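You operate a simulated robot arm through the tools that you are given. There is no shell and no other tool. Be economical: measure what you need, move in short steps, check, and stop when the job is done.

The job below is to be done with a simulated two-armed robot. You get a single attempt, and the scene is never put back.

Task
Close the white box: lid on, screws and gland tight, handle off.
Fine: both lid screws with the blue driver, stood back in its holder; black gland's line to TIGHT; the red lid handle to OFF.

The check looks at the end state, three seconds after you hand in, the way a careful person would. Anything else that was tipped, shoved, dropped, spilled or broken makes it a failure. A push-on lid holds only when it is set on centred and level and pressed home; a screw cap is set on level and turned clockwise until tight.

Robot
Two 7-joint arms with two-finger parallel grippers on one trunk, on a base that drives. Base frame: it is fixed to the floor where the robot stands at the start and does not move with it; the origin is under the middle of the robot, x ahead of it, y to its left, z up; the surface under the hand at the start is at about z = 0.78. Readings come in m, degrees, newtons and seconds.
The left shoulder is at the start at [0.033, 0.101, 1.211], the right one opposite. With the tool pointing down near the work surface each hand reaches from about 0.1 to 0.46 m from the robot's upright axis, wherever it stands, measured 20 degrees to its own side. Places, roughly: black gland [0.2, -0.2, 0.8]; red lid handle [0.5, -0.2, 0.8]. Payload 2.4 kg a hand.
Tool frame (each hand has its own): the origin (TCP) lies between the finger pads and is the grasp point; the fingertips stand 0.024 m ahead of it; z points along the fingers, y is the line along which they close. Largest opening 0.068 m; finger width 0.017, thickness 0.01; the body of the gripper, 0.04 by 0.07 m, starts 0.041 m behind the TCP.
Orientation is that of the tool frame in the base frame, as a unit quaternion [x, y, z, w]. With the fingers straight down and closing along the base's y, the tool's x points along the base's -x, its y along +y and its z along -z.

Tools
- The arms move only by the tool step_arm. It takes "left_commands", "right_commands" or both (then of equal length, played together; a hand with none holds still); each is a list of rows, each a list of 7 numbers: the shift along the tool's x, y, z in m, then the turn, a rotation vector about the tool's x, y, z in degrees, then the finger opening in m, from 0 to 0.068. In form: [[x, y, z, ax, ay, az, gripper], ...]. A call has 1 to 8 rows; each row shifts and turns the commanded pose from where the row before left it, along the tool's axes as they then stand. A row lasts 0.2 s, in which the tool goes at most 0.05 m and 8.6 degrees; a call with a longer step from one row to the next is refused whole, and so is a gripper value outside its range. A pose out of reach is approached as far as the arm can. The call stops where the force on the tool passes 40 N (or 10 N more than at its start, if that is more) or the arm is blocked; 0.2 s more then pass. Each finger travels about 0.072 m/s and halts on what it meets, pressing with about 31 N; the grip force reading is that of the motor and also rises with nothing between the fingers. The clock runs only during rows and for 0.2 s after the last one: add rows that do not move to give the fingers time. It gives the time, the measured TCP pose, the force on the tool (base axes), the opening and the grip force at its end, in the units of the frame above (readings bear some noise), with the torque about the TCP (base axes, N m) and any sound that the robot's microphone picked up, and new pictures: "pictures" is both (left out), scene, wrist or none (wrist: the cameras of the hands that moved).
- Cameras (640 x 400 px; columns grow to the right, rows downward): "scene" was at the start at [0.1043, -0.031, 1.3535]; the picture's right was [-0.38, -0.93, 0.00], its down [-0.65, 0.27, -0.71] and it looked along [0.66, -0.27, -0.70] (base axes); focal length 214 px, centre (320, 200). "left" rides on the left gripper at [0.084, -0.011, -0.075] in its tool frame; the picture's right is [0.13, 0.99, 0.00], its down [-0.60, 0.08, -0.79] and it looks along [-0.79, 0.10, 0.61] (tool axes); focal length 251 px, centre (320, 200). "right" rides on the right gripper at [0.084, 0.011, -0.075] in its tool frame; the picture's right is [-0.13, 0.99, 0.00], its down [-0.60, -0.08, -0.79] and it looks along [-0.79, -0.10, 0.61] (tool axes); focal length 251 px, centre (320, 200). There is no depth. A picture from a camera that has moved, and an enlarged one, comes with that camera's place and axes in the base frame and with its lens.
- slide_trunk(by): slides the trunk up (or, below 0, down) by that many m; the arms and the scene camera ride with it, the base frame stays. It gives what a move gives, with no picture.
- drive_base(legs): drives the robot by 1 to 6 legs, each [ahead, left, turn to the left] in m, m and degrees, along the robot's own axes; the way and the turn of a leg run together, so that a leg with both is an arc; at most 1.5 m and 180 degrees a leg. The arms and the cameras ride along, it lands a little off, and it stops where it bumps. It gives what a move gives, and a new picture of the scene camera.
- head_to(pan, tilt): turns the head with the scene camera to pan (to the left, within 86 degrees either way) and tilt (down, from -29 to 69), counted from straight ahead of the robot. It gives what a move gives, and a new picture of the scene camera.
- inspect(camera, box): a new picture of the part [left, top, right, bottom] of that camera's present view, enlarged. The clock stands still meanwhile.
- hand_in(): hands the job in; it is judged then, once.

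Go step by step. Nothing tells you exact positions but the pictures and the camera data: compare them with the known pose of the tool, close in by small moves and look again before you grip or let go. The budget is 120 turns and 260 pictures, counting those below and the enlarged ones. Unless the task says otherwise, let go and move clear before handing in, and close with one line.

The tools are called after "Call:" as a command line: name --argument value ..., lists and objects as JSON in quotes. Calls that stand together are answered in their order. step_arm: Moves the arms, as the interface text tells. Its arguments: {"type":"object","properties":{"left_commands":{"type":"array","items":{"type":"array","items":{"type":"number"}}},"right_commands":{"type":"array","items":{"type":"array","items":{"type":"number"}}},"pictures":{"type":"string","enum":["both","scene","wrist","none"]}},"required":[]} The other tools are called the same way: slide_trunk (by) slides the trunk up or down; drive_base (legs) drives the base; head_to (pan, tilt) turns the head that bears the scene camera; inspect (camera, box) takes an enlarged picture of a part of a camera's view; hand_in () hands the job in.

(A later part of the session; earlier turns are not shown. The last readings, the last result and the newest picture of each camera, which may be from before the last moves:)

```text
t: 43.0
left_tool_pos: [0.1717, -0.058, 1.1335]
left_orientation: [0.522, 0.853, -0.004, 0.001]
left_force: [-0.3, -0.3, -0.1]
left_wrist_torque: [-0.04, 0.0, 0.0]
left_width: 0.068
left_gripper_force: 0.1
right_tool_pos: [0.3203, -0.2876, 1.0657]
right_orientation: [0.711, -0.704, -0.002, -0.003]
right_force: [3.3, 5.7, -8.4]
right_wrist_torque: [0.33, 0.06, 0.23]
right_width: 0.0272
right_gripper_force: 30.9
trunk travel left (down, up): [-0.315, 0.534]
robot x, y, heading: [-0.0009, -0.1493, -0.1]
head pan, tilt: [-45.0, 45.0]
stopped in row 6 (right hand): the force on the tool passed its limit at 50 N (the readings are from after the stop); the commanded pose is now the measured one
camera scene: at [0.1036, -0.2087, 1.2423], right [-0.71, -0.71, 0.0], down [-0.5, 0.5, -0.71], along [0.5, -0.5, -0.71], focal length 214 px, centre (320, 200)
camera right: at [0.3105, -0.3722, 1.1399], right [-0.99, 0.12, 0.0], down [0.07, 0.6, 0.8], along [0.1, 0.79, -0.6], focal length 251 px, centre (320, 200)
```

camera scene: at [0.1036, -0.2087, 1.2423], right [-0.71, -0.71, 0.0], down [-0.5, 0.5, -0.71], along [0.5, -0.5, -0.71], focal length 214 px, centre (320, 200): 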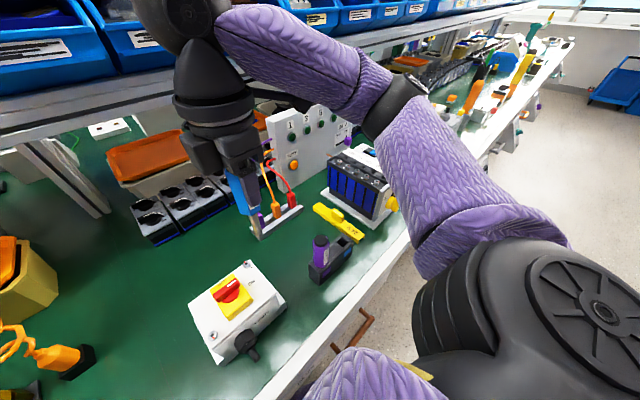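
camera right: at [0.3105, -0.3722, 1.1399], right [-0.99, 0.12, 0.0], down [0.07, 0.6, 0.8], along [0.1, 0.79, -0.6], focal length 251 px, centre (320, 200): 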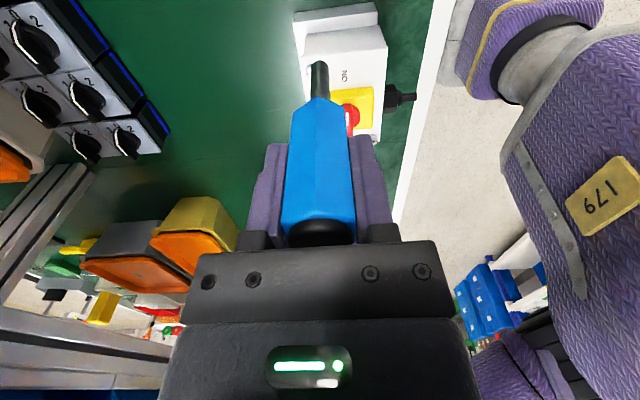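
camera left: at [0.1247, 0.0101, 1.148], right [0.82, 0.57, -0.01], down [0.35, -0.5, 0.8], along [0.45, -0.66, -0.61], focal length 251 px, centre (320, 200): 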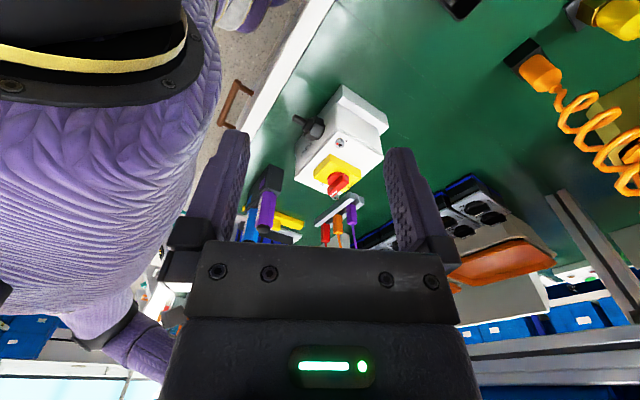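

The right hand met something at about 50 N. I look around before moving.

Call:
head_to --pan 0 --tilt 25

```text
t: 44.1
left_tool_pos: [0.1716, -0.0574, 1.1341]
left_orientation: [0.522, 0.853, -0.003, 0.001]
left_force: [-0.2, 0.4, 0.2]
left_wrist_torque: [0.0, -0.03, 0.0]
left_width: 0.068
left_gripper_force: 0.1
right_tool_pos: [0.3201, -0.2862, 1.0652]
right_orientation: [0.711, -0.703, -0.001, -0.003]
right_force: [10.4, 10.0, -11.7]
right_wrist_torque: [0.3, 0.61, 0.89]
right_width: 0.0273
right_gripper_force: 30.6
trunk travel left (down, up): [-0.315, 0.534]
robot x, y, heading: [-0.0034, -0.1495, 0.1]
head pan, tilt: [0.0, 25.0]
camera scene: at [0.1385, -0.151, 1.2729], right [0.0, -1.0, 0.0], down [-0.42, 0.0, -0.91], along [0.91, 0.0, -0.42], focal length 214 px, centre (320, 200)
```

scene: 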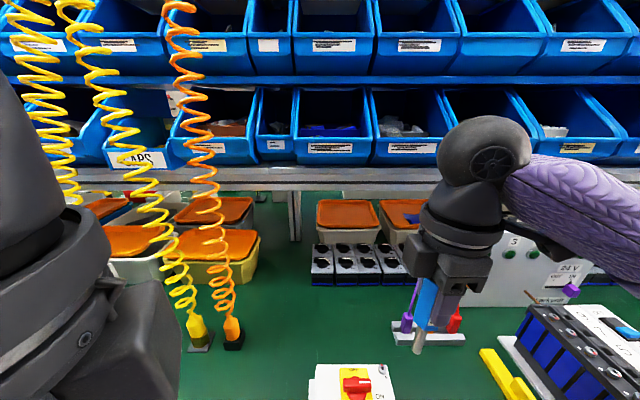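

The likely culprit is the right wrist camera against its own forearm, since the hand is turned with the camera under it. I back off and turn the hand clockwise back toward the normal orientation.

Call:
step_arm --right_commands '[[0.02, 0, 0, 0, 0, 0, 0.01], [0.02, 0, 0, 0, 0, 4, 0.01], [0, 0, 0, 0, 0, 8.5, 0.01], [0, 0, 0, 0, 0, 8.5, 0.01], [0, 0, 0, 0, 0, 8.5, 0.01], [0, 0, 0, 0, 0, 8.5, 0.01], [0, 0, 0, 0, 0, 8.5, 0.01], [0, 0, 0, 0, 0, 8.5, 0.01]]' --pictures "none"

Call:
step_arm --right_commands '[[0, 0, 0, 0, 0, 8.5, 0.01], [0, 0, 0, 0, 0, 8.5, 0.01], [0, 0, 0, 0, 0, 8.5, 0.01], [0, 0, 0, 0, 0, 8.5, 0.01], [0, 0, 0, 0, 0, 0, 0.01]]' --pictures "both"

```text
t: 44.9
left_tool_pos: [0.1716, -0.0585, 1.134]
left_orientation: [0.522, 0.853, -0.004, 0.001]
left_force: [0.4, 0.4, 0.3]
left_wrist_torque: [-0.01, 0.0, 0.01]
left_width: 0.0678
left_gripper_force: 0.1
right_tool_pos: [0.3233, -0.3244, 1.0658]
right_orientation: [-0.657, 0.754, 0.003, 0.007]
right_force: [-0.3, -0.1, -1.5]
right_wrist_torque: [0.02, 0.02, 0.02]
right_width: 0.0274
right_gripper_force: 31.4
trunk travel left (down, up): [-0.315, 0.534]
robot x, y, heading: [-0.0005, -0.1517, -0.1]
head pan, tilt: [0.0, 25.0]
stopped in row 3 (right hand): the force on the tool passed its limit at 81 N (the readings are from after the stop); the commanded pose is now the measured one
```

```text
t: 45.2
left_tool_pos: [0.1717, -0.0582, 1.1332]
left_orientation: [0.523, 0.852, -0.003, 0.001]
left_force: [0.6, -0.3, -0.5]
left_wrist_torque: [0.0, -0.01, -0.02]
left_width: 0.0679
left_gripper_force: 0.0
right_tool_pos: [0.3243, -0.3241, 1.0656]
right_orientation: [-0.649, 0.761, 0.003, 0.012]
right_force: [1.1, 2.8, -5.1]
right_wrist_torque: [0.16, -0.05, 0.02]
right_width: 0.0275
right_gripper_force: 31.2
trunk travel left (down, up): [-0.315, 0.534]
robot x, y, heading: [-0.0014, -0.1521, -0.0]
head pan, tilt: [0.0, 25.0]
stopped in row 1 (right hand): the force on the tool passed its limit at 81 N (the readings are from after the stop); the commanded pose is now the measured one
camera scene: at [0.1385, -0.1509, 1.2729], right [0.0, -1.0, 0.0], down [-0.42, 0.0, -0.91], along [0.91, 0.0, -0.42], focal length 214 px, centre (320, 200)
camera right: at [0.299, -0.408, 1.1387], right [-0.96, 0.28, -0.01], down [0.16, 0.57, 0.81], along [0.23, 0.77, -0.59], focal length 251 px, centre (320, 200)
```

scene: 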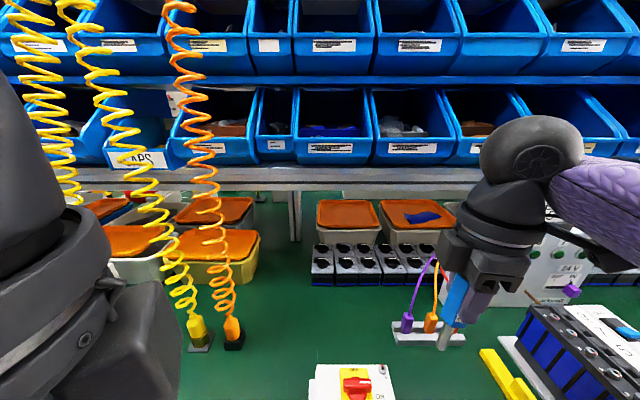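
right: 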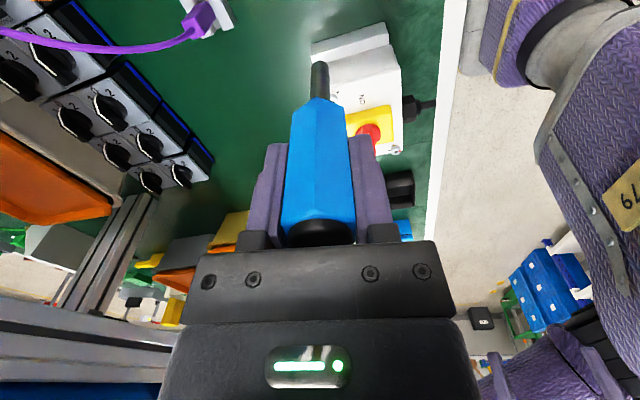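

The camera arm is blocked by the forearm, because the hand is high relative to the shoulder. I turn back a little, raise the trunk 0.12 and lower the hand by the same, so that the forearm slopes clear.

Call:
step_arm --right_commands '[[0.01, 0, 0, 0, -0.8, -5, 0.01], [0, 0, 0, 0, 0, -5, 0.01], [0, 0, 0, 0, 0, 0, 0.01]]' --pictures "none"

Call:
slide_trunk --by 0.12

Call:
step_arm --right_commands '[[0, 0, 0.03, 0, 0, 0, 0.01], [0, 0, 0.03, 0, 0, 0, 0.01], [0, 0, 0.03, 0, 0, 0, 0.01], [0, 0, 0.03, 0, 0, 0, 0.01], [0, 0, 0, 0, 0, 0, 0.01]]' --pictures "scene"

```text
t: 46.0
left_tool_pos: [0.1711, -0.0573, 1.1326]
left_orientation: [0.523, 0.852, -0.003, 0.001]
left_force: [0.3, -0.5, -0.2]
left_wrist_torque: [0.01, -0.02, 0.04]
left_width: 0.068
left_gripper_force: 0.2
right_tool_pos: [0.3228, -0.334, 1.0667]
right_orientation: [0.713, -0.701, -0.007, -0.018]
right_force: [1.0, -0.7, -1.0]
right_wrist_torque: [-0.02, 0.01, 0.0]
right_width: 0.0275
right_gripper_force: 31.3
trunk travel left (down, up): [-0.315, 0.534]
robot x, y, heading: [0.001, -0.1535, -0.0]
head pan, tilt: [0.0, 25.0]
```

```text
t: 47.0
left_tool_pos: [0.1614, -0.0551, 1.2285]
left_orientation: [0.522, 0.853, -0.001, 0.011]
left_force: [-0.7, 0.5, -0.7]
left_wrist_torque: [-0.01, -0.02, -0.01]
left_width: 0.0682
left_gripper_force: 0.1
right_tool_pos: [0.3153, -0.3308, 1.1624]
right_orientation: [0.715, -0.699, -0.004, -0.019]
right_force: [-0.5, -0.4, -1.4]
right_wrist_torque: [0.0, 0.02, 0.0]
right_width: 0.0274
right_gripper_force: 31.2
trunk travel left (down, up): [-0.404, 0.446]
robot x, y, heading: [0.0001, -0.148, 0.4]
head pan, tilt: [0.0, 25.0]
stopped: the force on the tool passed its limit at 67 N (the readings are from after the stop); the commanded pose is now the measured one
```

```text
t: 48.2
left_tool_pos: [0.1629, -0.055, 1.223]
left_orientation: [0.522, 0.853, -0.003, 0.01]
left_force: [-0.1, -0.6, -0.4]
left_wrist_torque: [0.03, 0.01, -0.01]
left_width: 0.068
left_gripper_force: 0.0
right_tool_pos: [0.3148, -0.3283, 1.0371]
right_orientation: [0.715, -0.699, -0.003, -0.019]
right_force: [0.6, 0.9, -0.9]
right_wrist_torque: [0.01, 0.02, 0.02]
right_width: 0.0273
right_gripper_force: 31.1
trunk travel left (down, up): [-0.404, 0.446]
robot x, y, heading: [-0.0017, -0.1502, 0.0]
head pan, tilt: [0.0, 25.0]
camera scene: at [0.1137, -0.1485, 1.3635], right [0.0, -1.0, 0.0], down [-0.42, 0.0, -0.91], along [0.91, 0.0, -0.42], focal length 214 px, centre (320, 200)
```

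scene: 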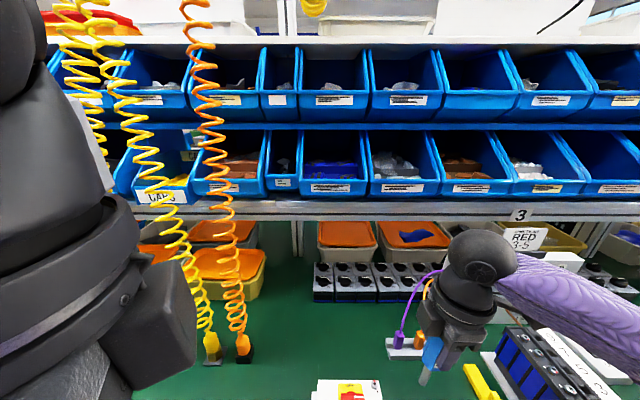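

Something on the left arm touched as the trunk rose; it stopped and is free now. I lower the left hand away, level the right hand, and turn it clockwise at this lower relative height.

Call:
step_arm --right_commands '[[0, 0, 0.01, -1.3, 1.8, 0, 0.01], [0, 0, 0, 0, 0, 6, 0.01], [0, 0, 0, 0, 0, 8.4, 0.01], [0, 0, 0, 0, 0, 8.4, 0.01], [0, 0, 0, 0, 0, 8.4, 0.01], [0, 0, 0, 0, 0, 8.4, 0.01], [0, 0, 0, 0, 0, 8.4, 0.01], [0, 0, 0, 0, 0, 8.4, 0.01]]' --left_commands '[[0, 0, 0.02, 0, 0, 0, 0.068], [0, 0, 0.02, 0, 0, 0, 0.068], [0, 0, 0.02, 0, 0, 0, 0.068], [0, 0, 0.02, 0, 0, 0, 0.068], [0, 0.02, 0.02, 0, 0, 0, 0.068], [0, 0.02, 0, 0, 0, 0, 0.068], [0, 0, 0, 0, 0, 0, 0.068], [0, 0, 0, 0, 0, 0, 0.068]]' --pictures "scene"

```text
t: 49.2
left_tool_pos: [0.1582, -0.0567, 1.1569]
left_orientation: [0.519, 0.855, -0.001, 0.005]
left_force: [21.9, -39.8, 38.1]
left_wrist_torque: [6.85, 3.96, 0.32]
left_width: 0.068
left_gripper_force: 0.0
right_tool_pos: [0.3124, -0.3281, 1.0273]
right_orientation: [-0.596, 0.803, 0.001, 0.001]
right_force: [-0.1, -0.5, -1.1]
right_wrist_torque: [0.0, 0.03, 0.02]
right_width: 0.0272
right_gripper_force: 30.5
trunk travel left (down, up): [-0.404, 0.446]
robot x, y, heading: [-0.0021, -0.1495, 0.1]
head pan, tilt: [0.0, 25.0]
stopped in row 4 (left hand): the force on the tool passed its limit at 150 N (the readings are from after the stop); the commanded pose is now the measured one
camera scene: at [0.109, -0.1507, 1.3638], right [0.01, -1.0, 0.0], down [-0.41, 0.0, -0.91], along [0.91, 0.01, -0.41], focal length 214 px, centre (320, 200)
```

scene: 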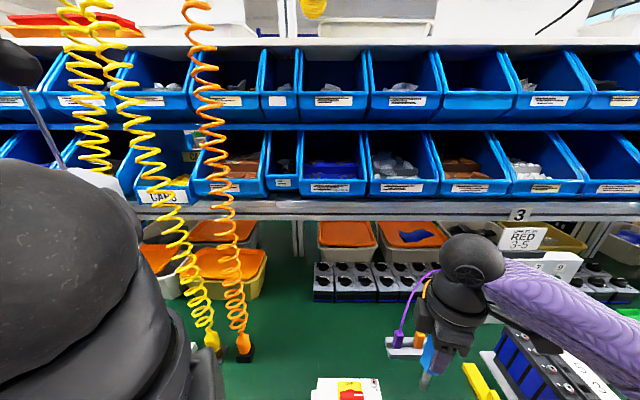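

The left hand's camera is jammed against its own shoulder; I move the left hand forward out of there.

Call:
step_arm --left_commands '[[-0.006, 0.012, -0.005, 0, 0, 0, 0.068], [-0.012, 0.024, 0, 0, 0, 0, 0.068], [-0.012, 0.024, 0, 0, 0, 0, 0.068], [-0.012, 0.024, 0, 0, 0, -6, 0.068], [-0.005, 0.024, 0, 0, 0, -8, 0.068], [0, 0.01, 0, 0, 0, -8, 0.068], [0, 0, 0, 0, 0, 0, 0.068]]' --pictures "scene"

```text
t: 50.2
left_tool_pos: [0.2019, -0.0415, 1.14]
left_orientation: [0.472, 0.88, 0.045, -0.018]
left_force: [-3.1, -0.6, -1.8]
left_wrist_torque: [0.08, -0.19, -0.04]
left_width: 0.0681
left_gripper_force: 0.1
right_tool_pos: [0.274, -0.2712, 1.0452]
right_orientation: [-0.686, 0.724, -0.062, 0.036]
right_force: [-1.2, -0.4, -0.5]
right_wrist_torque: [-0.06, -0.13, -0.01]
right_width: 0.0273
right_gripper_force: 30.8
trunk travel left (down, up): [-0.404, 0.446]
robot x, y, heading: [-0.0063, -0.1435, 2.1]
head pan, tilt: [0.0, 25.0]
stopped in row 5 (right hand): the arm was blocked; the commanded pose is now the measured one
camera scene: at [-0.025, -0.1406, 1.3796], right [0.04, -1.0, 0.0], down [-0.33, -0.01, -0.95], along [0.94, 0.03, -0.33], focal length 214 px, centre (320, 200)
```

scene: 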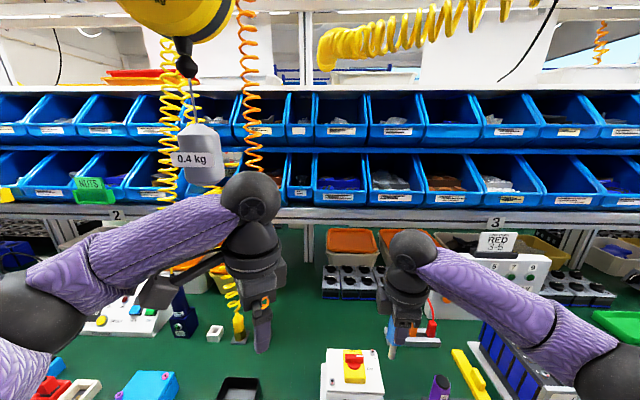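

The robot seems to have swayed backward from that push. I let it settle and re-read.

Call:
head_to --pan 0 --tilt 35

```text
t: 50.9
left_tool_pos: [0.2734, -0.0362, 1.1419]
left_orientation: [0.481, 0.876, 0.007, -0.018]
left_force: [3.7, -0.5, 0.6]
left_wrist_torque: [0.0, 0.24, -0.04]
left_width: 0.0682
left_gripper_force: 0.1
right_tool_pos: [0.3199, -0.3089, 1.0159]
right_orientation: [-0.608, 0.794, -0.004, -0.006]
right_force: [-0.7, 1.2, -1.1]
right_wrist_torque: [-0.06, -0.05, 0.08]
right_width: 0.0274
right_gripper_force: 30.8
trunk travel left (down, up): [-0.404, 0.446]
robot x, y, heading: [-0.0022, -0.1291, -1.1]
head pan, tilt: [0.0, 35.0]
camera scene: at [0.1199, -0.1324, 1.3449], right [-0.02, -1.0, 0.0], down [-0.58, 0.01, -0.82], along [0.82, -0.02, -0.58], focal length 214 px, centre (320, 200)
```

scene: 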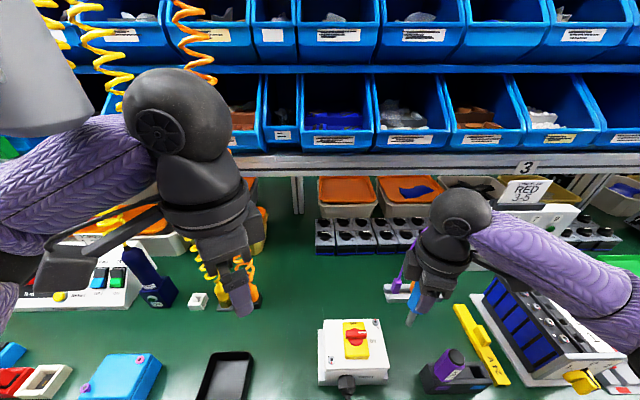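

Objects look intact and the robot has nearly settled. I continue turning the right hand clockwise, keeping the left still.

Call:
step_arm --right_commands '[[0, 0, 0, 0, 0, 4, 0.01], [0, 0, 0, 0, 0, 8.4, 0.01], [0, 0, 0, 0, 0, 8.4, 0.01], [0, 0, 0, 0, 0, 8.4, 0.01], [0, 0, 0, 0, 0, 8.4, 0.01], [0, 0, 0, 0, 0, 8.4, 0.01], [0, 0, 0, 0, 0, 8.4, 0.01], [0, 0, 0, 0, 0, 8.4, 0.01]]' --pictures "scene"

```text
t: 52.7
left_tool_pos: [0.2921, -0.0357, 1.1418]
left_orientation: [0.459, 0.888, 0.0, -0.019]
left_force: [-0.3, 0.8, 0.6]
left_wrist_torque: [0.0, -0.01, 0.01]
left_width: 0.0684
left_gripper_force: 0.1
right_tool_pos: [0.3511, -0.3023, 1.0137]
right_orientation: [-0.133, 0.991, -0.003, -0.01]
right_force: [0.0, 1.4, -0.3]
right_wrist_torque: [-0.02, 0.0, 0.01]
right_width: 0.0275
right_gripper_force: 31.0
trunk travel left (down, up): [-0.404, 0.446]
robot x, y, heading: [-0.0002, -0.1453, 2.0]
head pan, tilt: [0.0, 35.0]
camera scene: at [0.117, -0.1402, 1.3469], right [0.03, -1.0, 0.0], down [-0.57, -0.02, -0.82], along [0.82, 0.03, -0.57], focal length 214 px, centre (320, 200)
```

scene: 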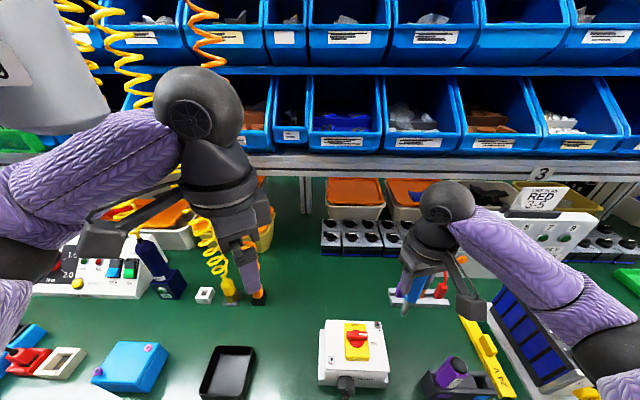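

The hand is clear of the forearm. I level the tool, finish its turn and bring the driver above the far-right screw.

Call:
step_arm --right_commands '[[0, 0, -0.015, 0, -1.2, 0, 0.01], [0.0015, 0.028, 0, 0, 0, 0, 0.01], [0.002, 0.028, 0, 0, 0, 0, 0.01], [0, 0, 0, 0, 0, 7.5, 0.01], [0, 0, 0, 0, 0, 7.5, 0.01], [0, 0, 0, 0, 0, 0, 0.01]]' --pictures "both"

Call:
inspect --camera "scene" --box '[300, 220, 460, 380]'

```text
t: 54.1
left_tool_pos: [0.2923, -0.035, 1.1419]
left_orientation: [0.459, 0.888, 0.0, -0.019]
left_force: [0.4, -0.4, 0.1]
left_wrist_torque: [-0.02, -0.01, 0.01]
left_width: 0.0681
left_gripper_force: 0.0
right_tool_pos: [0.3324, -0.2496, 1.0274]
right_orientation: [-0.003, 1.0, -0.002, -0.001]
right_force: [-0.1, 0.5, -1.0]
right_wrist_torque: [-0.04, -0.02, 0.0]
right_width: 0.0269
right_gripper_force: 31.2
trunk travel left (down, up): [-0.404, 0.446]
robot x, y, heading: [-0.003, -0.1457, 1.9]
head pan, tilt: [0.0, 35.0]
camera scene: at [0.1169, -0.1402, 1.3469], right [0.03, -1.0, 0.0], down [-0.57, -0.02, -0.82], along [0.82, 0.03, -0.57], focal length 214 px, centre (320, 200)
camera right: at [0.2482, -0.2403, 1.1024], right [0.12, 0.99, 0.0], down [0.61, -0.07, 0.79], along [0.79, -0.1, -0.61], focal length 251 px, centre (320, 200)
```

scene: 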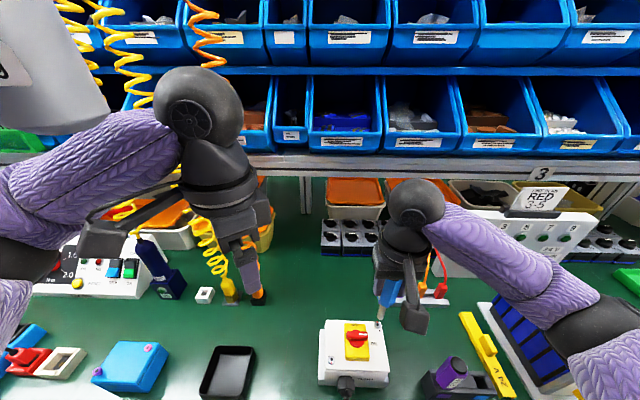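
right: 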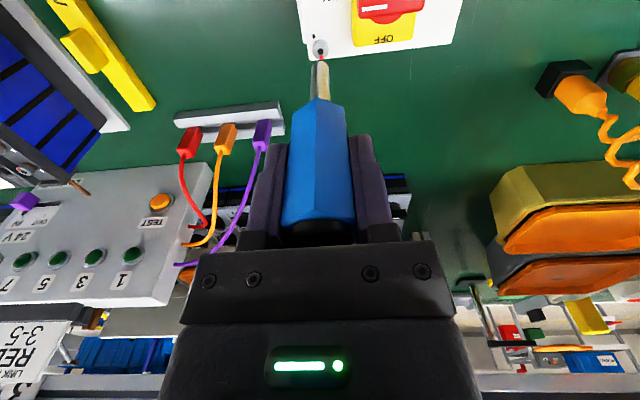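

```text
2.50 times, centred on (380, 300) of scene
camera zoom: at [0.1169, -0.1402, 1.3469], right [0.03, -1.0, 0.0], down [-0.57, -0.02, -0.82], along [0.82, 0.03, -0.57], focal length 536 px, centre (170, -50)
```

zoom: 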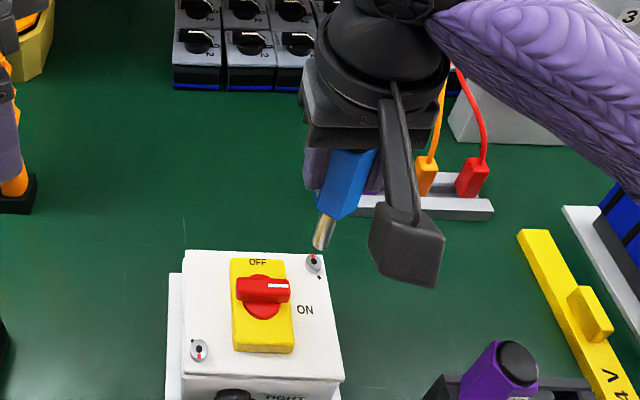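

Now a closer look at the bit and the screw from both cameras.

Call:
inspect --camera "scene" --box '[350, 285, 410, 345]'

Call:
inspect --camera "right" --box '[270, 10, 370, 110]'

```text
6.67 times, centred on (380, 315) of scene
camera zoom: at [0.1169, -0.1402, 1.3469], right [0.03, -1.0, 0.0], down [-0.57, -0.02, -0.82], along [0.82, 0.03, -0.57], focal length 1430 px, centre (-80, -567)
```

zoom: 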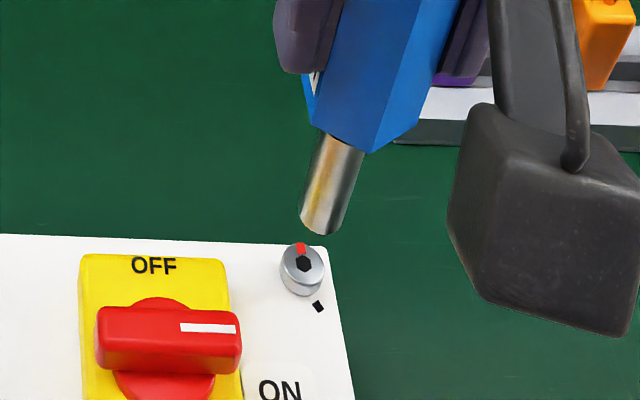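

```text
4.00 times, centred on (320, 60) of right
camera zoom: at [0.2482, -0.2403, 1.1024], right [0.12, 0.99, 0.0], down [0.61, -0.07, 0.79], along [0.79, -0.1, -0.61], focal length 1006 px, centre (320, 760)
```

zoom: 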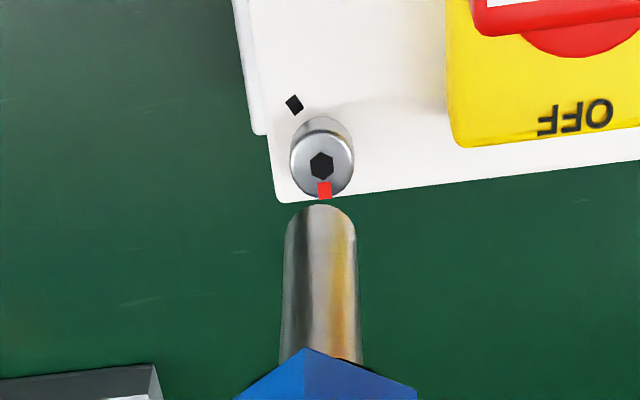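

The screws' red marks need about 135° clockwise to meet the black dots. The far-right screw head is near [0.331, -0.250, 0.893] with the driver nearly over it; I lower a bit and re-check.

Call:
step_arm --right_commands '[[0.001, 0, 0.006, 0, 0, 0, 0.01], [0, 0, 0.005, 0, 0, 0, 0.01], [0, 0, 0, 0, 0, 0, 0.01]]' --pictures "none"

Call:
inspect --camera "scene" --box '[350, 285, 410, 345]'

Call:
inspect --camera "right" --box '[270, 10, 370, 110]'

```text
t: 54.9
left_tool_pos: [0.2917, -0.036, 1.1422]
left_orientation: [0.458, 0.889, 0.0, -0.019]
left_force: [-0.5, -1.1, 0.3]
left_wrist_torque: [-0.01, 0.02, -0.03]
left_width: 0.068
left_gripper_force: 0.1
right_tool_pos: [0.3316, -0.2505, 1.0176]
right_orientation: [-0.004, 1.0, -0.002, -0.001]
right_force: [-0.4, -0.2, -0.6]
right_wrist_torque: [0.03, -0.01, 0.0]
right_width: 0.0273
right_gripper_force: 31.5
trunk travel left (down, up): [-0.404, 0.446]
robot x, y, heading: [-0.0042, -0.1434, 1.8]
head pan, tilt: [0.0, 35.0]
```

```text
6.67 times, centred on (380, 315) of scene
camera zoom: at [0.117, -0.1402, 1.3469], right [0.03, -1.0, 0.0], down [-0.57, -0.02, -0.82], along [0.82, 0.03, -0.57], focal length 1430 px, centre (-80, -567)
```

zoom: 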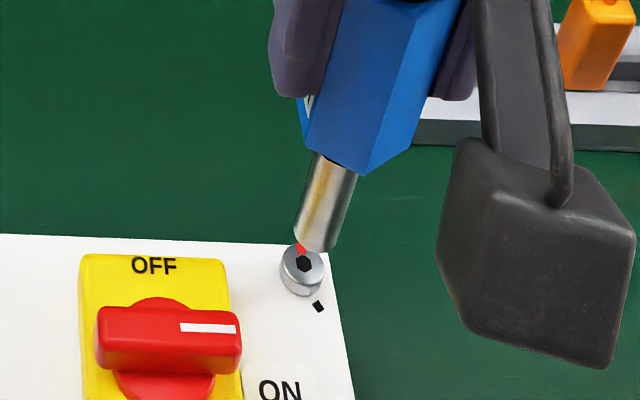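

```text
4.00 times, centred on (320, 60) of right
camera zoom: at [0.2482, -0.2405, 1.0917], right [0.12, 0.99, 0.0], down [0.61, -0.07, 0.79], along [0.79, -0.1, -0.61], focal length 1006 px, centre (320, 760)
```

zoom: 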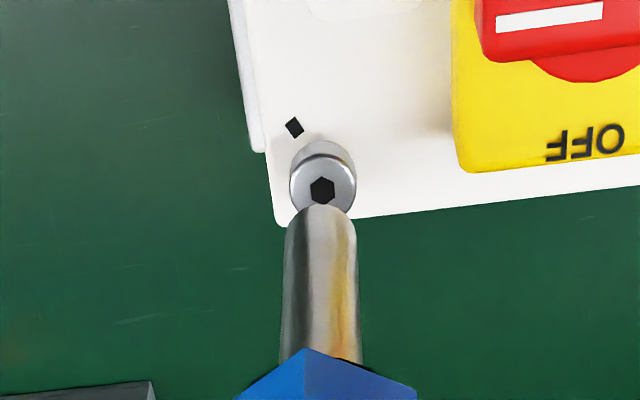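

The cameras agree laterally in y; the x offset hinges on height, so I lower 7 mm more and compare again.

Call:
step_arm --right_commands '[[0.001, 0, 0.004, 0, 0, 0, 0.01], [0, 0, 0.003, 0, 0, 0, 0.01], [0, 0, 0, 0, 0, 0, 0.01]]' --pictures "none"

Call:
inspect --camera "scene" --box '[355, 295, 405, 345]'

Call:
inspect --camera "right" --box '[290, 20, 350, 90]'

```text
t: 55.7
left_tool_pos: [0.2922, -0.036, 1.1433]
left_orientation: [0.458, 0.889, 0.0, -0.019]
left_force: [-0.1, 0.9, -1.0]
left_wrist_torque: [0.05, 0.0, 0.0]
left_width: 0.0681
left_gripper_force: 0.1
right_tool_pos: [0.3315, -0.2498, 1.0097]
right_orientation: [-0.005, 1.0, -0.002, 0.0]
right_force: [0.1, -0.3, -1.1]
right_wrist_torque: [0.0, 0.03, 0.02]
right_width: 0.0272
right_gripper_force: 31.5
trunk travel left (down, up): [-0.404, 0.446]
robot x, y, heading: [-0.0005, -0.1425, 2.1]
head pan, tilt: [0.0, 35.0]
```

```text
8.00 times, centred on (380, 320) of scene
camera zoom: at [0.117, -0.1402, 1.3469], right [0.03, -1.0, 0.0], down [-0.57, -0.02, -0.82], along [0.82, 0.03, -0.57], focal length 1716 px, centre (-160, -760)
```

zoom: 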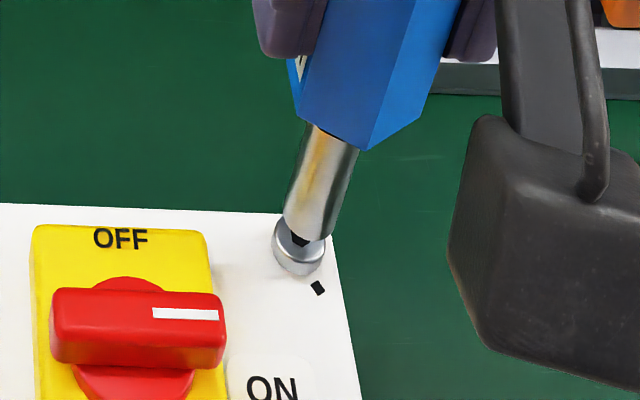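

```text
5.71 times, centred on (320, 55) of right
camera zoom: at [0.2474, -0.2402, 1.0846], right [0.12, 0.99, 0.0], down [0.61, -0.07, 0.79], along [0.79, -0.1, -0.61], focal length 1437 px, centre (320, 1029)
```

zoom: 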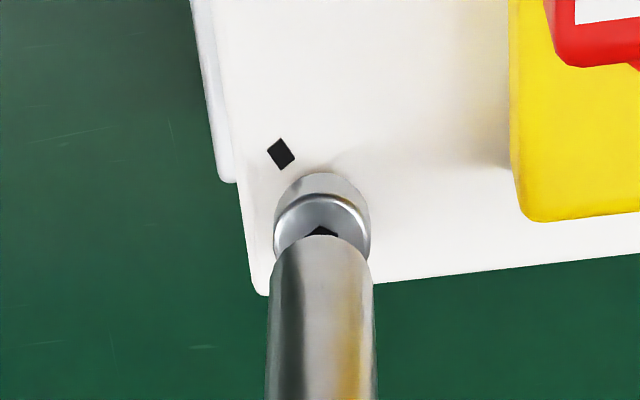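

Still slightly above. I descend in small steps until contact and look.

Call:
step_arm --right_commands '[[0.001, 0.0005, 0.002, 0, 0, 0, 0.01], [0, 0, 0.002, 0, 0, 0, 0.01], [0, 0, 0, 0, 0, 0, 0.01]]' --pictures "none"

Call:
inspect --camera "scene" --box '[355, 295, 405, 345]'

Call:
inspect --camera "right" --box '[290, 20, 350, 90]'

```text
t: 56.5
left_tool_pos: [0.292, -0.0351, 1.1417]
left_orientation: [0.458, 0.889, 0.0, -0.019]
left_force: [0.2, 0.2, 0.3]
left_wrist_torque: [-0.01, 0.0, -0.02]
left_width: 0.0681
left_gripper_force: 0.1
right_tool_pos: [0.3286, -0.2497, 1.0054]
right_orientation: [-0.005, 1.0, -0.002, -0.001]
right_force: [0.3, 0.5, -0.6]
right_wrist_torque: [-0.01, 0.02, -0.01]
right_width: 0.0277
right_gripper_force: 30.8
trunk travel left (down, up): [-0.404, 0.446]
robot x, y, heading: [-0.0041, -0.1424, 1.9]
head pan, tilt: [0.0, 35.0]
```

```text
8.00 times, centred on (380, 320) of scene
camera zoom: at [0.1169, -0.1403, 1.3469], right [0.03, -1.0, 0.0], down [-0.57, -0.02, -0.82], along [0.82, 0.03, -0.57], focal length 1716 px, centre (-160, -760)
```

zoom: 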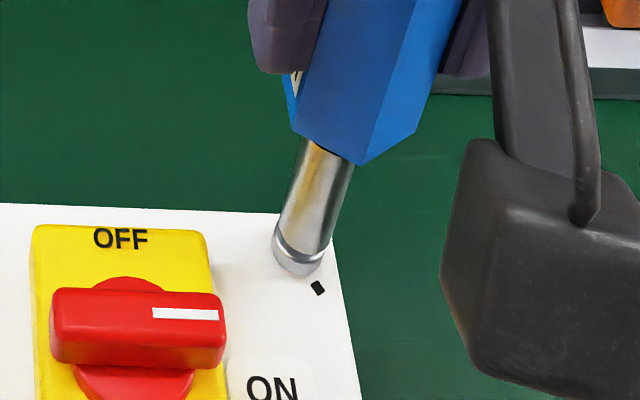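

```text
5.71 times, centred on (320, 55) of right
camera zoom: at [0.2461, -0.2396, 1.0807], right [0.12, 0.99, 0.0], down [0.61, -0.07, 0.79], along [0.79, -0.1, -0.61], focal length 1437 px, centre (320, 1029)
```

zoom: 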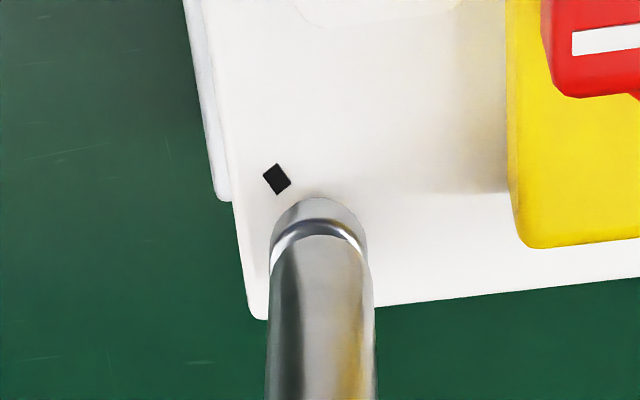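

Driver and screw now nearly coincide in both views. I lower in 1 mm steps to contact.

Call:
step_arm --right_commands '[[0, 0, 0.001, 0, 0, 0, 0.01], [0, 0, 0.001, 0, 0, 0, 0.01], [0, 0, 0.001, 0, 0, 0, 0.01], [0, 0, 0.001, 0, 0, 0, 0.01], [0, 0, 0, 0, 0, 0, 0.01]]' --pictures "none"

Call:
inspect --camera "scene" --box '[355, 295, 405, 345]'

Call:
inspect --camera "right" --box '[290, 20, 350, 90]'

```text
t: 57.7
left_tool_pos: [0.2924, -0.0351, 1.1417]
left_orientation: [0.458, 0.889, 0.0, -0.02]
left_force: [-0.1, -0.3, -0.1]
left_wrist_torque: [-0.01, 0.01, -0.01]
left_width: 0.068
left_gripper_force: 0.1
right_tool_pos: [0.3291, -0.2493, 1.002]
right_orientation: [-0.004, 1.0, -0.002, -0.001]
right_force: [-0.2, 0.7, -0.4]
right_wrist_torque: [-0.01, 0.01, 0.0]
right_width: 0.0272
right_gripper_force: 30.5
trunk travel left (down, up): [-0.404, 0.446]
robot x, y, heading: [-0.0032, -0.1434, 2.1]
head pan, tilt: [0.0, 35.0]
```

```text
8.00 times, centred on (380, 320) of scene
camera zoom: at [0.1169, -0.1403, 1.3469], right [0.03, -1.0, 0.0], down [-0.57, -0.02, -0.82], along [0.82, 0.03, -0.57], focal length 1716 px, centre (-160, -760)
```

zoom: 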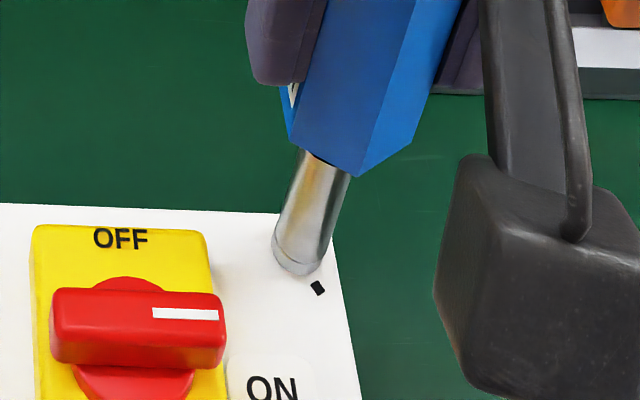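

```text
5.71 times, centred on (320, 55) of right
camera zoom: at [0.2459, -0.2395, 1.0763], right [0.12, 0.99, 0.0], down [0.61, -0.07, 0.79], along [0.79, -0.1, -0.61], focal length 1437 px, centre (320, 1029)
```

zoom: 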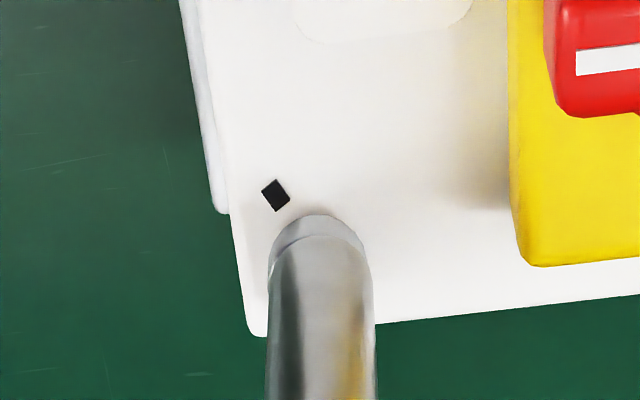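

Call:
step_arm --right_commands '[[0, 0, 0.001, 0, 0, 0, 0.01], [0, 0, 0.001, 0, 0, 0, 0.01], [0, 0, 0.001, 0, 0, 0, 0.01], [0, 0, 0.001, 0, 0, 0, 0.01], [0, 0, 0, 0, 0, 0, 0.01]]' --pictures "none"

Call:
inspect --camera "scene" --box '[355, 295, 405, 345]'

```text
t: 58.9
left_tool_pos: [0.2936, -0.0358, 1.1418]
left_orientation: [0.458, 0.889, 0.0, -0.019]
left_force: [-0.3, 0.4, 0.2]
left_wrist_torque: [-0.02, 0.0, 0.0]
left_width: 0.0682
left_gripper_force: 0.1
right_tool_pos: [0.3299, -0.2476, 0.9996]
right_orientation: [-0.004, 1.0, -0.002, 0.0]
right_force: [-0.1, 0.4, -0.4]
right_wrist_torque: [-0.01, -0.02, -0.04]
right_width: 0.0274
right_gripper_force: 31.4
trunk travel left (down, up): [-0.404, 0.446]
robot x, y, heading: [-0.003, -0.1451, 1.9]
head pan, tilt: [0.0, 35.0]
```

```text
8.00 times, centred on (380, 320) of scene
camera zoom: at [0.1169, -0.1402, 1.3469], right [0.03, -1.0, 0.0], down [-0.57, -0.02, -0.82], along [0.82, 0.03, -0.57], focal length 1716 px, centre (-160, -760)
```

zoom: 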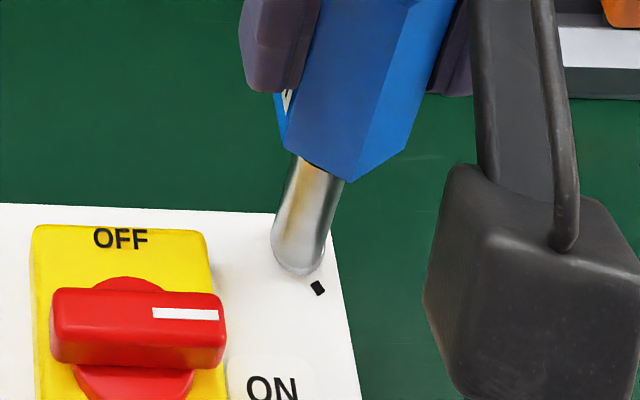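

Call:
step_arm --right_commands '[[0, 0, 0.001, 0, 0, 0, 0.01], [0, 0, 0.001, 0, 0, 0, 0.01], [0, 0, 0.001, 0, 0, 0, 0.01], [0, 0, 0.001, 0, 0, 0, 0.01], [0, 0, 0, 0, 0, 0, 0.01]]' --pictures "none"

Call:
inspect --camera "scene" --box '[355, 295, 405, 345]'

Call:
inspect --camera "right" --box '[290, 20, 350, 90]'

```text
t: 60.1
left_tool_pos: [0.2904, -0.0348, 1.142]
left_orientation: [0.459, 0.888, -0.001, -0.018]
left_force: [0.0, -0.5, 0.6]
left_wrist_torque: [0.0, 0.01, -0.02]
left_width: 0.0679
left_gripper_force: 0.1
right_tool_pos: [0.3297, -0.2491, 0.9947]
right_orientation: [-0.004, 1.0, -0.002, 0.001]
right_force: [2.5, 1.3, 24.4]
right_wrist_torque: [0.07, -0.22, -0.01]
right_width: 0.0276
right_gripper_force: 31.1
trunk travel left (down, up): [-0.404, 0.446]
robot x, y, heading: [-0.0044, -0.1438, 2.0]
head pan, tilt: [0.0, 35.0]
```

```text
8.00 times, centred on (380, 320) of scene
camera zoom: at [0.1157, -0.1396, 1.3473], right [0.03, -1.0, 0.0], down [-0.57, -0.02, -0.82], along [0.82, 0.03, -0.57], focal length 1716 px, centre (-160, -760)
```

zoom: 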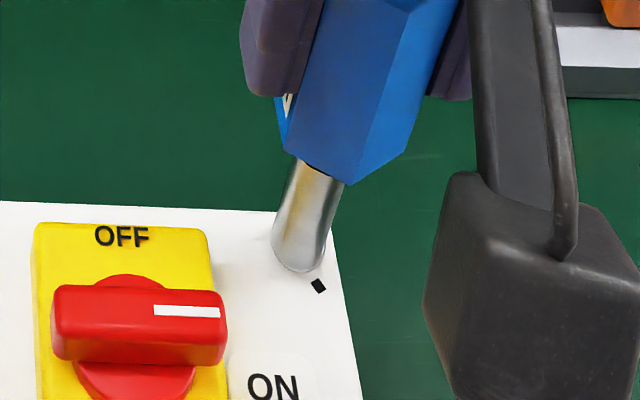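

```text
5.71 times, centred on (320, 55) of right
camera zoom: at [0.2457, -0.2389, 1.0703], right [0.12, 0.99, 0.0], down [0.6, -0.07, 0.79], along [0.79, -0.1, -0.61], focal length 1437 px, centre (320, 1029)
```

zoom: 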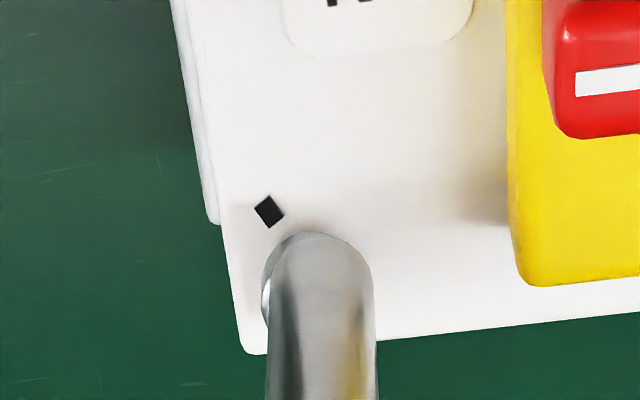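

The bit has contacted with 24 N about 4 mm below the head's top, so it seems engaged in the screw. I turn clockwise and watch torque and sound.

Call:
step_arm --right_commands '[[0, 0, -0.0005, 0, 0, 6, 0.01], [0, 0, 0, 0, 0, 8, 0.01], [0, 0, 0, 0, 0, 8, 0.01], [0, 0, 0, 0, 0, 8, 0.01], [0, 0, 0, 0, 0, 8, 0.01], [0, 0, 0, 0, 0, 8, 0.01]]' --pictures "wrist"

Call:
inspect --camera "scene" --box '[355, 295, 405, 345]'

```text
t: 61.5
left_tool_pos: [0.2918, -0.0352, 1.1411]
left_orientation: [0.459, 0.888, 0.0, -0.019]
left_force: [0.5, -0.5, -0.1]
left_wrist_torque: [-0.02, 0.05, 0.0]
left_width: 0.068
left_gripper_force: 0.0
right_tool_pos: [0.3291, -0.2481, 0.9949]
right_orientation: [0.387, 0.922, -0.003, 0.0]
right_force: [-0.6, 0.3, 7.5]
right_wrist_torque: [0.1, 0.05, -0.03]
right_width: 0.0275
right_gripper_force: 30.8
trunk travel left (down, up): [-0.404, 0.446]
robot x, y, heading: [-0.0029, -0.1473, 2.2]
head pan, tilt: [0.0, 35.0]
camera right: at [0.2789, -0.1811, 1.069], right [0.8, 0.6, 0.0], down [0.37, -0.48, 0.79], along [0.48, -0.64, -0.61], focal length 251 px, centre (320, 200)
```

right: 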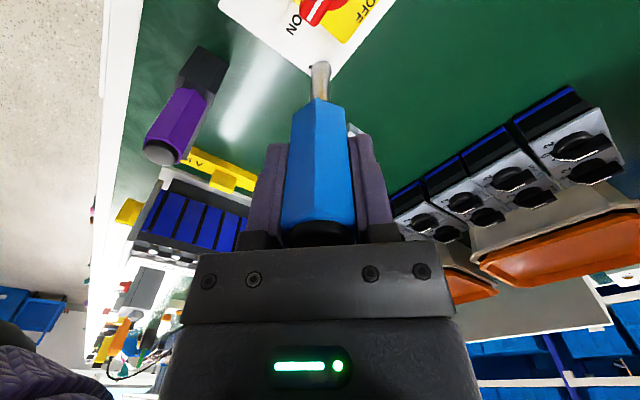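

```text
8.00 times, centred on (380, 320) of scene
camera zoom: at [0.1163, -0.1399, 1.3469], right [0.03, -1.0, 0.0], down [-0.57, -0.02, -0.82], along [0.82, 0.03, -0.57], focal length 1716 px, centre (-160, -760)
```

zoom: 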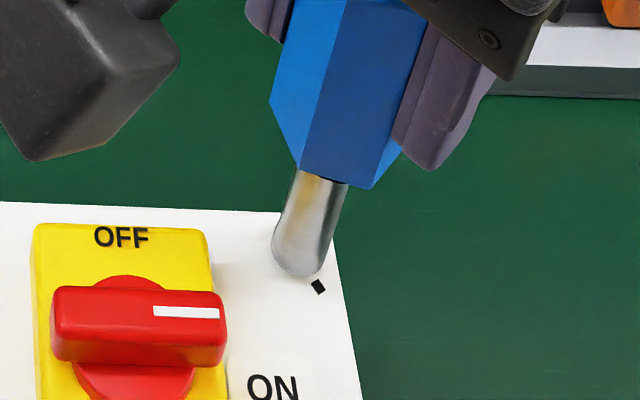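

Downforce fell while turning, consistent with the screw going in. I keep turning with slight downward feed.

Call:
step_arm --right_commands '[[0, 0, 0.0006, 0, 0, 8, 0.01], [0, 0, 0.0004, 0, 0, 8, 0.01], [0, 0, 0.0004, 0, 0, 8, 0.01], [0, 0, 0.0004, 0, 0, 8, 0.01], [0, 0, 0.0003, 0, 0, 8, 0.01], [0, 0, 0.0003, 0, 0, 8, 0.01]]' --pictures "wrist"

Call:
inspect --camera "scene" --box '[355, 295, 405, 345]'

```text
t: 62.9
left_tool_pos: [0.2911, -0.0339, 1.1421]
left_orientation: [0.459, 0.888, 0.0, -0.018]
left_force: [0.6, -0.2, -0.4]
left_wrist_torque: [-0.03, -0.01, -0.02]
left_width: 0.068
left_gripper_force: 0.0
right_tool_pos: [0.3292, -0.2487, 0.9929]
right_orientation: [0.73, 0.684, -0.001, 0.002]
right_force: [3.3, 1.2, 23.2]
right_wrist_torque: [0.11, -0.34, 0.02]
right_width: 0.0273
right_gripper_force: 31.2
trunk travel left (down, up): [-0.404, 0.446]
robot x, y, heading: [-0.0068, -0.1453, 1.9]
head pan, tilt: [0.0, 35.0]
camera right: at [0.3457, -0.1657, 1.0673], right [0.98, -0.19, 0.0], down [-0.12, -0.6, 0.79], along [-0.15, -0.78, -0.61], focal length 251 px, centre (320, 200)
```

right: 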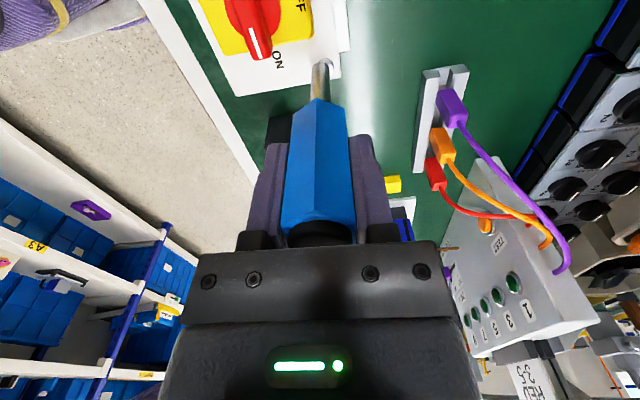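

```text
8.00 times, centred on (380, 320) of scene
camera zoom: at [0.1159, -0.1396, 1.3471], right [0.03, -1.0, 0.0], down [-0.57, -0.02, -0.82], along [0.82, 0.03, -0.57], focal length 1716 px, centre (-160, -760)
```

zoom: 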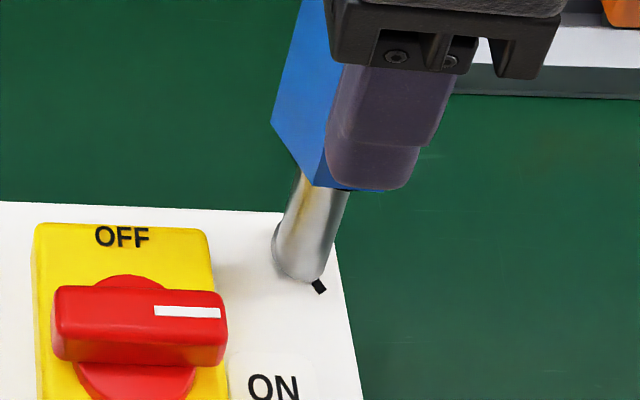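

Call:
step_arm --right_commands '[[0, 0, 0, 0, 0, 8, 0.01], [0, 0, 0.0002, 0, 0, 8, 0.01], [0, 0, 0.0003, 0, 0, 8, 0.01], [0, 0, 0.0003, 0, 0, 8, 0.01], [0, 0, 0.0003, 0, 0, 8, 0.01], [0, 0, 0.0003, 0, 0, 8, 0.01]]' --pictures "none"

Call:
inspect --camera "scene" --box '[355, 295, 405, 345]'

```text
t: 63.8
left_tool_pos: [0.2938, -0.0347, 1.1412]
left_orientation: [0.458, 0.889, 0.0, -0.02]
left_force: [-0.3, 0.3, 0.1]
left_wrist_torque: [0.02, 0.04, 0.0]
left_width: 0.068
left_gripper_force: 0.3
right_tool_pos: [0.3483, -0.2591, 0.9798]
right_orientation: [0.852, 0.523, -0.001, -0.001]
right_force: [0.8, 0.2, -0.1]
right_wrist_torque: [0.03, 0.01, 0.0]
right_width: 0.0272
right_gripper_force: 30.7
right hand out of reach, approached as far as the arm can: row 3, 4
trunk travel left (down, up): [-0.404, 0.446]
robot x, y, heading: [-0.0023, -0.1453, 1.8]
head pan, tilt: [0.0, 35.0]
stopped in row 4 (right hand): the force on the tool passed its limit at 64 N (the readings are from after the stop); the commanded pose is now the measured one
```

```text
8.00 times, centred on (380, 320) of scene
camera zoom: at [0.1189, -0.1408, 1.3462], right [0.03, -1.0, 0.0], down [-0.57, -0.02, -0.82], along [0.82, 0.03, -0.58], focal length 1716 px, centre (-160, -760)
```

zoom: 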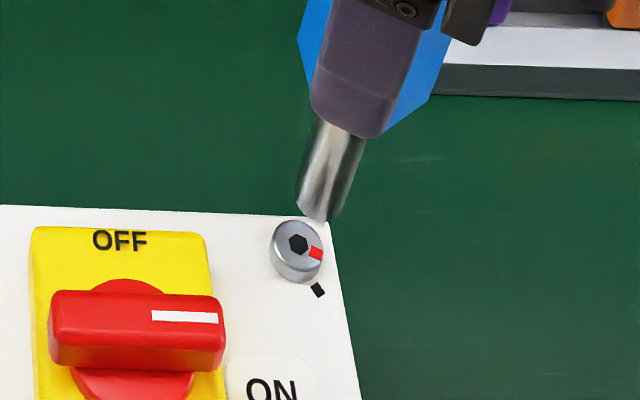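

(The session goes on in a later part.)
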